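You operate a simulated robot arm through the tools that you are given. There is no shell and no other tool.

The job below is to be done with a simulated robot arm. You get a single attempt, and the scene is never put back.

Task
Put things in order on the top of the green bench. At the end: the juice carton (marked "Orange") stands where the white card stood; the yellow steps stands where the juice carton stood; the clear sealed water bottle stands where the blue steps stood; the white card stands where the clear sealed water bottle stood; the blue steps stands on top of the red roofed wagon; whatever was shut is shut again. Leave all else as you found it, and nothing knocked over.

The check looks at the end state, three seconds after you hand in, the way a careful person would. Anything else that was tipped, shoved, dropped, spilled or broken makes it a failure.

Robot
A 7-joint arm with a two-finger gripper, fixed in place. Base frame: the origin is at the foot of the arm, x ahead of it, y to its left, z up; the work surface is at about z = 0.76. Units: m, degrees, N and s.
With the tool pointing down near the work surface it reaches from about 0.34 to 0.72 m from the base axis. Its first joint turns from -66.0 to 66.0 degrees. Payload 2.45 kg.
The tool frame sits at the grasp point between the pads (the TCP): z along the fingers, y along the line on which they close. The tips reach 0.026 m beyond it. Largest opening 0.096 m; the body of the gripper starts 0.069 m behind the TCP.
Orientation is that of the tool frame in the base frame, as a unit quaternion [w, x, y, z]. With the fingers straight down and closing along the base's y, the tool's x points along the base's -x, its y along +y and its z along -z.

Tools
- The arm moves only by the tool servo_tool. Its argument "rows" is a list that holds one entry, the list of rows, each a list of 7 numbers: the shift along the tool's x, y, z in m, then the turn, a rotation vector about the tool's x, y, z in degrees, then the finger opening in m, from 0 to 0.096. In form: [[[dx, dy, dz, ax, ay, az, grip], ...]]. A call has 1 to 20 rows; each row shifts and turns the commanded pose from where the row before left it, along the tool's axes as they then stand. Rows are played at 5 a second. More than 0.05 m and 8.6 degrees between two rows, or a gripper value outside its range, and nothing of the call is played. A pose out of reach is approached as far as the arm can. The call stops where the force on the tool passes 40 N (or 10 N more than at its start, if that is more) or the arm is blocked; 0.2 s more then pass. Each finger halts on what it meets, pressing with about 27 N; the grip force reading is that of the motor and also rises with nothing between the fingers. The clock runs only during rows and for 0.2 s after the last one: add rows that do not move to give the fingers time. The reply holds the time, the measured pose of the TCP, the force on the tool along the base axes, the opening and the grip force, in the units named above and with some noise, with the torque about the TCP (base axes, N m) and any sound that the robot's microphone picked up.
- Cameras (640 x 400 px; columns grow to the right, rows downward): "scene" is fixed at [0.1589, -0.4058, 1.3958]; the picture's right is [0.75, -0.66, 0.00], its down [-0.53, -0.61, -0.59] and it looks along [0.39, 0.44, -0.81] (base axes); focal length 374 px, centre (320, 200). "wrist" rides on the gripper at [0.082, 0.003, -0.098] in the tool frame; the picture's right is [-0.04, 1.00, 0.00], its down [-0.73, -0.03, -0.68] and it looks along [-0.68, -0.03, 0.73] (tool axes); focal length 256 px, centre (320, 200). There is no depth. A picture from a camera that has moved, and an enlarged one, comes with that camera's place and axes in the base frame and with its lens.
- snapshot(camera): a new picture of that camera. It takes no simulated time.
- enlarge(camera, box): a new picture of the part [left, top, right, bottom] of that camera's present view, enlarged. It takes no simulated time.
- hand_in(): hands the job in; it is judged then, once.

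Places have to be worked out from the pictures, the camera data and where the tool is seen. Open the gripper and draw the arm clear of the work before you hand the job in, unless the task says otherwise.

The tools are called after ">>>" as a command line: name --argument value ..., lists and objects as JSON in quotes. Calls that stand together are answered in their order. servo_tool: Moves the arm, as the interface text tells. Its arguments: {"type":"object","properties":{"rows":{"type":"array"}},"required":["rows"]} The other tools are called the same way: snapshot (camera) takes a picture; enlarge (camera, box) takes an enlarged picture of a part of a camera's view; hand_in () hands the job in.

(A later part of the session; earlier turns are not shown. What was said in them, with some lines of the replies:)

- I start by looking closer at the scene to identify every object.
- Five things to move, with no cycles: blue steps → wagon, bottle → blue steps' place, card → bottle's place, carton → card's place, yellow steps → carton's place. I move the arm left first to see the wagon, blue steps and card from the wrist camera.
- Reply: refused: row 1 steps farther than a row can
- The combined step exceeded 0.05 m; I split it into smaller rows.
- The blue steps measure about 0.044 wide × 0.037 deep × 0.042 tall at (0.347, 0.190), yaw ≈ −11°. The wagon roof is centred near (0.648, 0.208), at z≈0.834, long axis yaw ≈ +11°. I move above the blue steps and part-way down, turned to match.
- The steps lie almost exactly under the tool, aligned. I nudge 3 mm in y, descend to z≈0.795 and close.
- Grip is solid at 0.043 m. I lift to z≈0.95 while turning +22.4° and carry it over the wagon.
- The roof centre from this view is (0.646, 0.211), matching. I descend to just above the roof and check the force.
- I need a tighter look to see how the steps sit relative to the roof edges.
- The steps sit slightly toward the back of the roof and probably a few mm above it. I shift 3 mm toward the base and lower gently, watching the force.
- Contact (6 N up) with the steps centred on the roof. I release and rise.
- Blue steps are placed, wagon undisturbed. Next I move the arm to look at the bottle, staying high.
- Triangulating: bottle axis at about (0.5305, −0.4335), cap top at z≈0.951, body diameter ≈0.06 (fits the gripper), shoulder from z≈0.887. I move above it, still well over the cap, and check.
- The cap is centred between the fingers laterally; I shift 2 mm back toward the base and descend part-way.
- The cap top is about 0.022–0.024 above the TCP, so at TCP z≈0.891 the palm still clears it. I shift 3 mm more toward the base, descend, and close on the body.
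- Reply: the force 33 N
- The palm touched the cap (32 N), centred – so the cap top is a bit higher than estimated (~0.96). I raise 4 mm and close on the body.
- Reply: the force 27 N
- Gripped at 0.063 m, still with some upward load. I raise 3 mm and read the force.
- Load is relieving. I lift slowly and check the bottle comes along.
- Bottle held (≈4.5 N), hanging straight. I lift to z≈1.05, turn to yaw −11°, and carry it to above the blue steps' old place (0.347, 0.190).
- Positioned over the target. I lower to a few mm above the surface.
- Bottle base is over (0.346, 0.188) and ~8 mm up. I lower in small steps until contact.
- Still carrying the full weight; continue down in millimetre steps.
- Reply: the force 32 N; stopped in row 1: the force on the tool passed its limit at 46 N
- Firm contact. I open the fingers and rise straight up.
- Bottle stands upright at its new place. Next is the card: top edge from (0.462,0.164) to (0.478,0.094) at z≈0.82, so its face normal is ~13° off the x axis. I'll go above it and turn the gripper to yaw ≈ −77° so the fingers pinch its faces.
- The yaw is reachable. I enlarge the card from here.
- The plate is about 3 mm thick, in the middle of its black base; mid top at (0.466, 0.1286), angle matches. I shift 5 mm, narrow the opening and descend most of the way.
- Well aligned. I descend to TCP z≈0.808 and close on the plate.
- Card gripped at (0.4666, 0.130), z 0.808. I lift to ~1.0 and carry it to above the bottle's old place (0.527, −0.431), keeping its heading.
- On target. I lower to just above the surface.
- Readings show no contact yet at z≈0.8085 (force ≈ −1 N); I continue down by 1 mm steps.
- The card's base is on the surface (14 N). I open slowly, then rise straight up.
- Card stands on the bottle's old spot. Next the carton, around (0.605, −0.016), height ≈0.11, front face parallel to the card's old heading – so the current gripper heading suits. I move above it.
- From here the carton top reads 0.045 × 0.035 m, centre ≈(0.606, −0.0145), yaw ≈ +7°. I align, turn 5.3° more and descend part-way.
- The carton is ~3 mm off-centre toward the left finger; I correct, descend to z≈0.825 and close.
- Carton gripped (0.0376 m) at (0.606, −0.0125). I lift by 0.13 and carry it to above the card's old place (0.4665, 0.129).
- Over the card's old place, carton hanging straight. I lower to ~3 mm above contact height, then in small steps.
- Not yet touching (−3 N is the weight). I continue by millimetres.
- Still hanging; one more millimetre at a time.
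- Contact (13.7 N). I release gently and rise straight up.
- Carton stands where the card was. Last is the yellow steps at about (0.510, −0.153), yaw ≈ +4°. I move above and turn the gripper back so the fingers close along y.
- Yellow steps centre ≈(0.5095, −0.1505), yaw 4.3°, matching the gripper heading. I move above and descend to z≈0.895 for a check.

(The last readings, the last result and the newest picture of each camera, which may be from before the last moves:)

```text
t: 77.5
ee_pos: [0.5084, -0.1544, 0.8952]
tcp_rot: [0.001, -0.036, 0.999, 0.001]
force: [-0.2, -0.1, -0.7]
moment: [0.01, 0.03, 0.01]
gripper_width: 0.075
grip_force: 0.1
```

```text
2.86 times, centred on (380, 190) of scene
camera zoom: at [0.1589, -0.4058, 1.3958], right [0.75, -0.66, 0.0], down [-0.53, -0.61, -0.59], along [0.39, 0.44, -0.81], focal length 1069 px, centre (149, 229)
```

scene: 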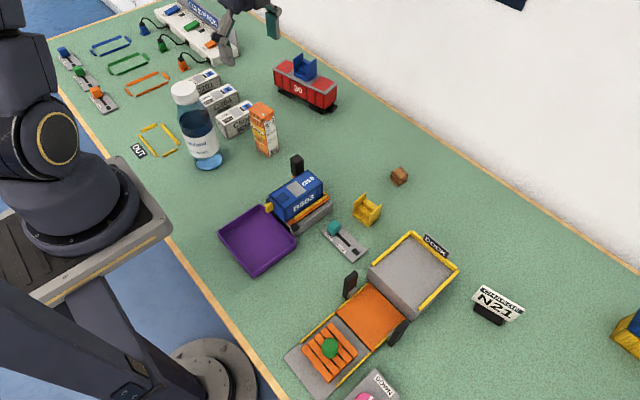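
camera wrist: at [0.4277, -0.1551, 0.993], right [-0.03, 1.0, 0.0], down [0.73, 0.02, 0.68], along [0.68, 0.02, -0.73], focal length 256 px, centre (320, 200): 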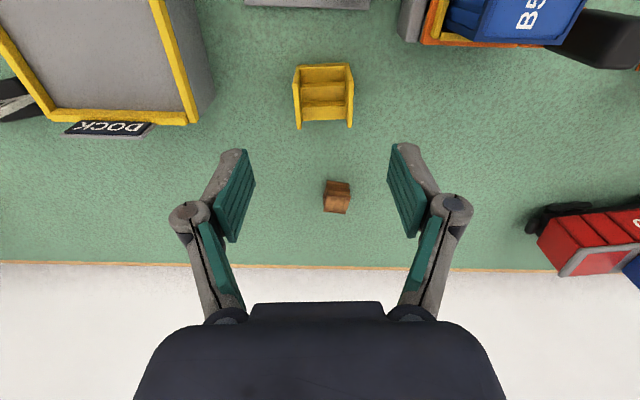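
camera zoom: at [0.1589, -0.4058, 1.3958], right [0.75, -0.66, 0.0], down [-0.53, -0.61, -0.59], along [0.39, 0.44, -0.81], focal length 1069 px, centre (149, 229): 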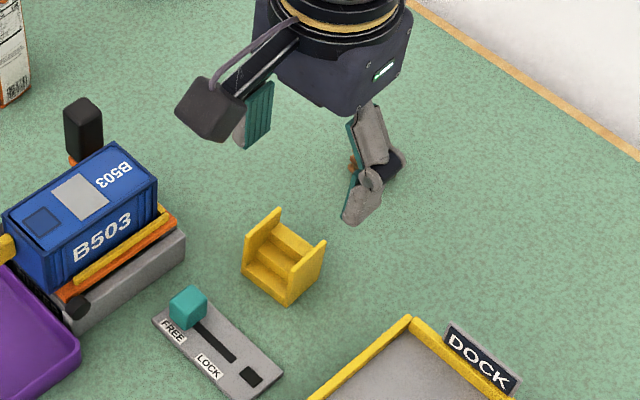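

Geometry matches the blue-steps grasp almost exactly. I shift 3 mm in y, descend to 0.795 and close.

>>> servo_tool --rows '[[[0.0, 0.003, 0.03, 0, 0, 0, 0.075], [0, 0, 0.03, 0, 0, 0, 0.075], [0, 0, 0.03, 0, 0, 0, 0.075], [0, 0, 0.01, 0, 0, 0, 0.075], [0, 0, 0, 0, 0, 0, 0.075], [0, 0, 0, 0, 0, 0, 0.06], [0, 0, 0, 0, 0, 0, 0.045], [0, 0, 0, 0, 0, 0, 0.035], [0, 0, 0, 0, 0, 0, 0.03], [0, 0, 0, 0, 0, 0, 0.03], [0, 0, 0, 0, 0, 0, 0.03]]]'

>>> snapshot --camera "wrist"

>>> enlarge --camera "scene" --box '[300, 120, 460, 260]'

```text
t: 79.9
ee_pos: [0.5061, -0.1497, 0.7978]
tcp_rot: [0.001, -0.037, 0.999, 0.001]
force: [0.4, 0.5, 1.7]
moment: [0.06, 0.07, 0.0]
gripper_width: 0.0431
grip_force: 26.8
```

```text
taken
camera wrist: at [0.4272, -0.1523, 0.8952], right [-0.03, 1.0, 0.0], down [0.73, 0.02, 0.68], along [0.68, 0.02, -0.73], focal length 256 px, centre (320, 200)
```

wrist: 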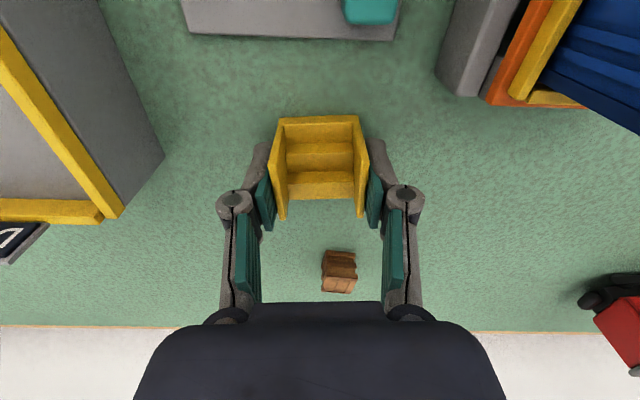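

```text
2.86 times, centred on (380, 190) of scene
camera zoom: at [0.1589, -0.4058, 1.3958], right [0.75, -0.66, 0.0], down [-0.53, -0.61, -0.59], along [0.39, 0.44, -0.81], focal length 1069 px, centre (149, 229)
```

zoom: 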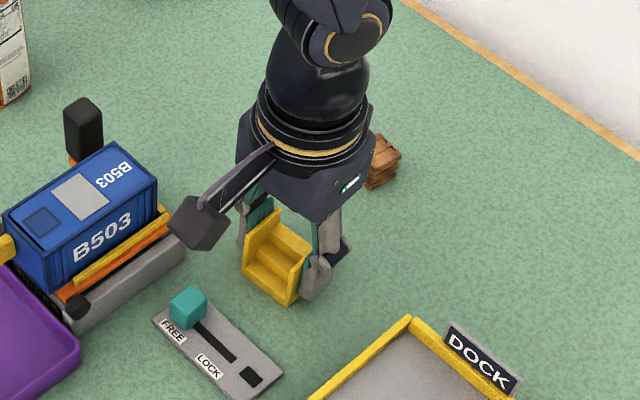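

Gripped. I lift by 0.09 and carry it over to the carton's old place (0.606, −0.0125).

>>> servo_tool --rows '[[[0, 0, -0.02, 0, 0, 0, 0.03], [0, 0, -0.035, 0, 0, 0, 0.03], [0, 0, -0.035, 0, 0, 0, 0.03], [-0.02695, 0.03235, 0, 0, 0, 0, 0.03], [-0.02695, 0.03235, 0, 0, 0, 0, 0.03], [-0.02695, 0.03235, 0, 0, 0, 0, 0.03], [-0.02695, 0.03235, 0, 0, 0, 0, 0.03], [0, 0, 0, 0, 0, 0, 0.03], [0, 0, 0, 0, 0, 0, 0.03]]]'

>>> snapshot --camera "wrist"

>>> snapshot --camera "scene"

```text
t: 81.9
ee_pos: [0.6059, -0.0119, 0.884]
tcp_rot: [0.001, -0.037, 0.999, 0.0]
force: [0.8, 0.4, 0.1]
moment: [0.01, 0.01, 0.01]
gripper_width: 0.0428
grip_force: 27.3
```

```text
taken
camera wrist: at [0.526, -0.0137, 0.9821], right [-0.03, 1.0, 0.0], down [0.73, 0.02, 0.68], along [0.68, 0.02, -0.73], focal length 256 px, centre (320, 200)
```

wrist: 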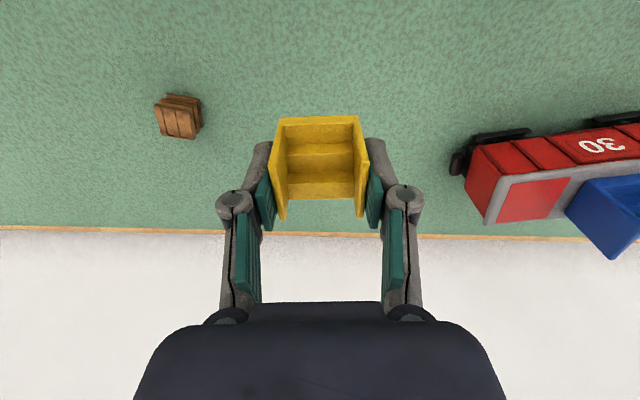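

```text
taken
```

scene: 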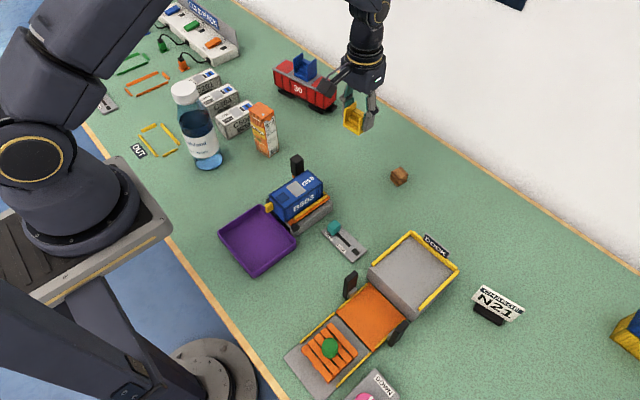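

On target and clear of the wagon and crate. I lower to just above the surface, then by small steps.

>>> servo_tool --rows '[[[0, 0, 0.03, 0, 0, 0, 0.03], [0, 0, 0.03, 0, 0, 0, 0.03], [0, 0, 0.02, 0, 0, 0, 0.03], [0, 0, 0.004, 0, 0, 0, 0.03], [0, 0, 0, 0, 0, 0, 0.03], [0, 0, 0, 0, 0, 0, 0.03]]]'

>>> servo_tool --rows '[[[0, 0, 0.0015, 0, 0, 0, 0.03], [0, 0, 0, 0, 0, 0, 0.03]]]'

>>> servo_tool --rows '[[[0, 0, 0.001, 0, 0, 0, 0.03], [0, 0, 0, 0, 0, 0, 0.03]]]'

```text
t: 83.3
ee_pos: [0.605, -0.012, 0.8017]
tcp_rot: [0.001, -0.037, 0.999, 0.0]
force: [0.0, 0.4, 0.2]
moment: [-0.02, 0.01, -0.01]
gripper_width: 0.0426
grip_force: 26.6
```

```text
t: 83.9
ee_pos: [0.6065, -0.011, 0.8011]
tcp_rot: [0.001, -0.036, 0.999, 0.0]
force: [-0.1, 0.0, -0.5]
moment: [-0.02, -0.02, -0.01]
gripper_width: 0.0429
grip_force: 26.9
```

```text
t: 84.5
ee_pos: [0.6061, -0.0106, 0.7988]
tcp_rot: [0.001, -0.037, 0.999, -0.001]
force: [0.3, -0.5, -0.7]
moment: [0.05, 0.02, -0.02]
gripper_width: 0.0431
grip_force: 27.2
```

No contact yet; continue in 1 mm steps.

>>> servo_tool --rows '[[[0, 0, 0.001, 0, 0, 0, 0.03], [0, 0, 0, 0, 0, 0, 0.03]]]'

>>> servo_tool --rows '[[[0, 0, 0.001, 0, 0, 0, 0.03], [0, 0, 0, 0, 0, 0, 0.03]]]'

>>> enlarge --camera "scene" --box '[300, 90, 420, 180]'

```text
t: 85.1
ee_pos: [0.6064, -0.0125, 0.7974]
tcp_rot: [0.002, -0.036, 0.999, 0.0]
force: [-0.3, -0.4, -0.1]
moment: [-0.04, 0.01, 0.0]
gripper_width: 0.0429
grip_force: 27.1
```

```text
t: 85.7
ee_pos: [0.6064, -0.0124, 0.7959]
tcp_rot: [0.0, -0.036, 0.999, 0.001]
force: [-3.7, 0.3, 8.3]
moment: [0.09, 0.16, 0.02]
gripper_width: 0.043
grip_force: 26.8
```

```text
4.44 times, centred on (360, 135) of scene
camera zoom: at [0.1587, -0.4058, 1.3958], right [0.75, -0.66, 0.0], down [-0.53, -0.61, -0.59], along [0.39, 0.44, -0.81], focal length 1663 px, centre (142, 489)
```

zoom: 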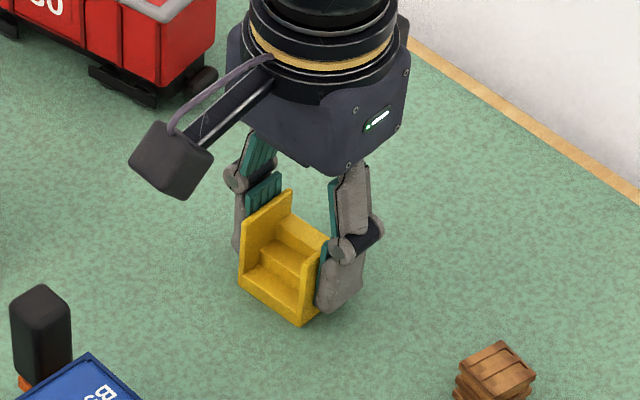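

Contact (8 N), and the base matches where the carton's base was in the image. I open, rise straight up, and then retreat.

>>> servo_tool --rows '[[[0, 0, -0.0003, 0, 0, 0, 0.044], [0, 0, 0, 0, 0, 0, 0.05], [0, 0, 0, 0, 0, 0, 0.06], [0, 0, 0, 0, 0, 0, 0.07], [0, 0, 0, 0, 0, 0, 0.075], [0, 0, 0, 0, 0, 0, 0.075], [0, 0, -0.03, 0, 0, 0, 0.075], [0, 0, -0.045, 0, 0, 0, 0.075], [0, 0, -0.045, 0, 0, 0, 0.08], [0, 0, -0.045, 0, 0, 0, 0.09], [0, 0, -0.045, 0, 0, 0, 0.096], [0.04, 0, -0.01, 0, 0, 0, 0.096], [0.045, 0, 0, 0, 0, 0, 0.096], [0.045, -0.01, 0, 0, 0, 0, 0.096], [0.045, -0.01, 0, 0, 0, 0, 0.096], [0, 0, 0, 0, 0, 0, 0.096]]]'

>>> snapshot --camera "wrist"

>>> snapshot --camera "scene"

>>> enlarge --camera "scene" --box '[160, 60, 420, 240]'

>>> enlarge --camera "scene" --box '[420, 240, 580, 360]'

```text
t: 89.1
ee_pos: [0.4313, -0.0441, 1.0182]
tcp_rot: [0.002, -0.037, 0.999, 0.0]
force: [1.0, 0.1, 0.0]
moment: [-0.04, 0.01, 0.05]
gripper_width: 0.0959
grip_force: 0.1
```

```text
taken
camera wrist: at [0.3512, -0.0476, 1.1159], right [-0.03, 1.0, 0.0], down [0.73, 0.02, 0.68], along [0.68, 0.02, -0.73], focal length 256 px, centre (320, 200)
```

wrist: 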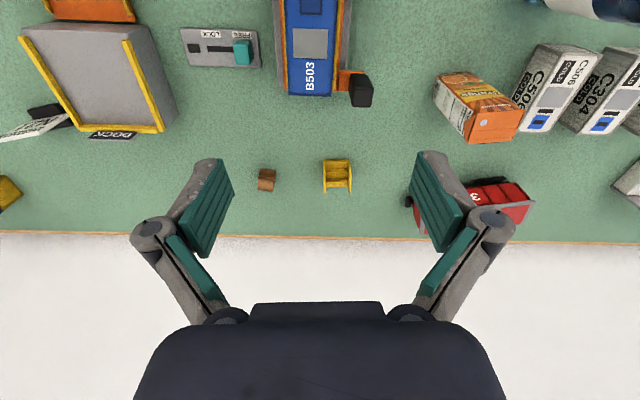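

```text
taken
```

scene: 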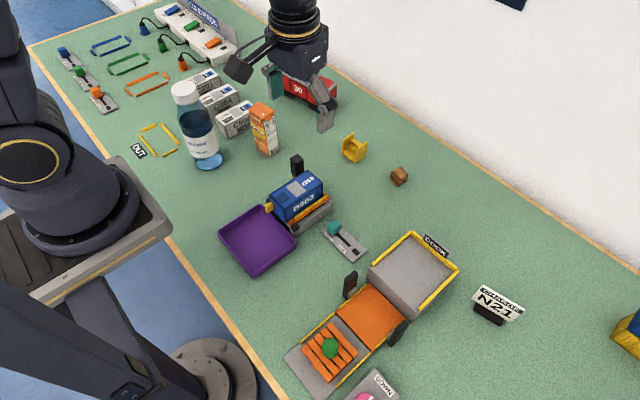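

```text
2.22 times, centred on (290, 150) of scene
camera zoom: at [0.1589, -0.4058, 1.3958], right [0.75, -0.66, 0.0], down [-0.53, -0.61, -0.59], along [0.39, 0.44, -0.81], focal length 831 px, centre (387, 311)
```

zoom: 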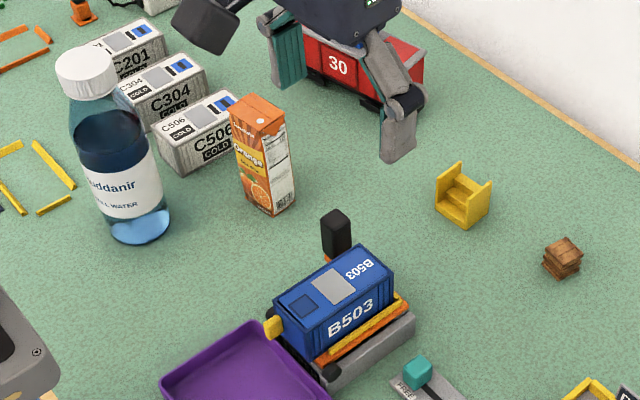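

```text
3.33 times, centred on (500, 300) of scene
camera zoom: at [0.1589, -0.4058, 1.3958], right [0.75, -0.66, 0.0], down [-0.53, -0.61, -0.59], along [0.39, 0.44, -0.81], focal length 1247 px, centre (-280, -133)
```

zoom: 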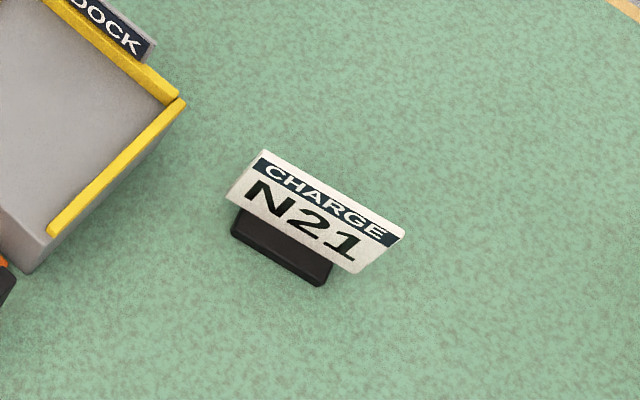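

Everything appears in place. I compare the C506 container and neighbours with the earlier enlarged view, and check the wagon after moving the arm further clear.

>>> servo_tool --rows '[[[0, -0.045, 0, 0, 0, 0, 0.096], [0, -0.045, 0, 0, 0, 0, 0.096], [0, -0.045, 0, 0, 0, 0, 0.096], [0, -0.045, -0.01, 0, 0, 0, 0.096], [0, 0, 0, 0, 0, 0, 0.096]]]'

>>> enlarge --camera "scene" --box '[180, 110, 300, 190]'

>>> enlarge --camera "scene" --box '[240, 40, 400, 140]'

>>> snapshot --camera "scene"

```text
t: 90.3
ee_pos: [0.448, -0.224, 1.0288]
tcp_rot: [0.001, -0.037, 0.999, 0.0]
force: [0.2, 0.5, 0.3]
moment: [0.01, 0.01, -0.01]
gripper_width: 0.0959
grip_force: 0.1
```

```text
5.00 times, centred on (240, 150) of scene
camera zoom: at [0.1589, -0.4058, 1.3958], right [0.75, -0.66, 0.0], down [-0.53, -0.61, -0.59], along [0.39, 0.44, -0.81], focal length 1871 px, centre (720, 450)
```

zoom: 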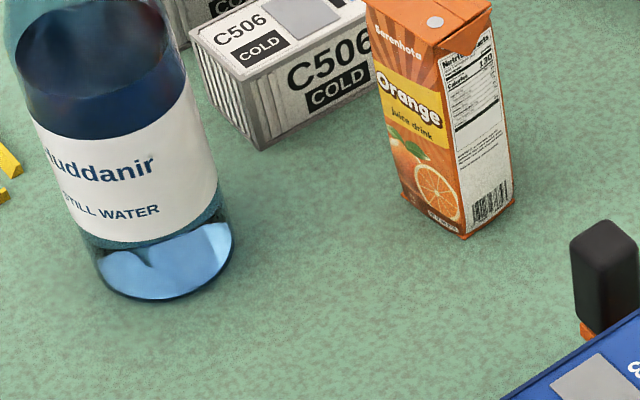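

```text
4.00 times, centred on (320, 90) of scene
camera zoom: at [0.1589, -0.4058, 1.3958], right [0.75, -0.66, 0.0], down [-0.53, -0.61, -0.59], along [0.39, 0.44, -0.81], focal length 1496 px, centre (320, 640)
```

zoom: 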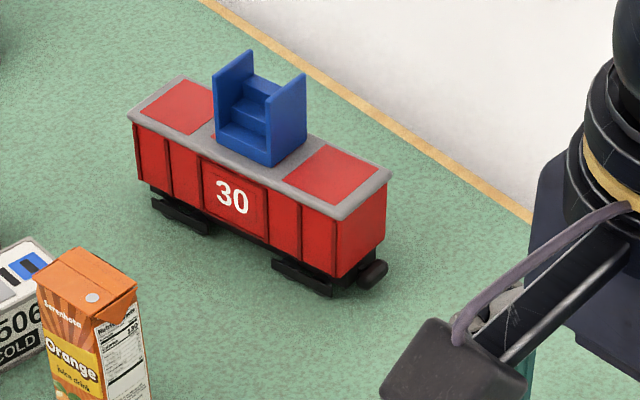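

```text
taken
```

scene: 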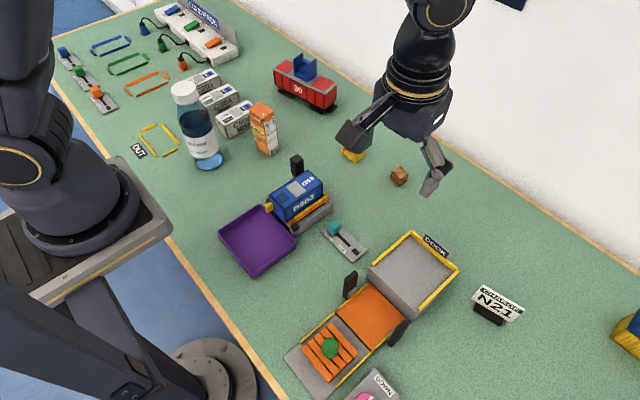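

All five items stand at their places, the C506 container and the wagon are unmoved versus earlier views, nothing was opened, and the open gripper is clear of the work. I hand in.

>>> hand_in

```text
The job is handed in.
```

I've handed the job in, with all five things moved to where you asked. The final pictures show nothing tipped or knocked over. I don't know the result of the check.

- **Blue steps:** they stand centred on the roof of the red wagon.
- **Water bottle:** it stands upright where the blue steps stood.
- **White card:** it stands on its base where the bottle stood, facing the same way as before.
- **Juice carton:** it stands where the card stood.
- **Yellow steps:** they stand where the carton stood.

By the camera estimates, each thing is within a few millimetres of its target. The gripper pressed down on the bottle cap with about 32 N before I gripped it, and I saw no damage afterwards. I opened nothing, so there was nothing to shut again. The wagon and the C506 container next to the work look the same as in the earlier pictures. The gripper is open and the arm is drawn clear above the bench.
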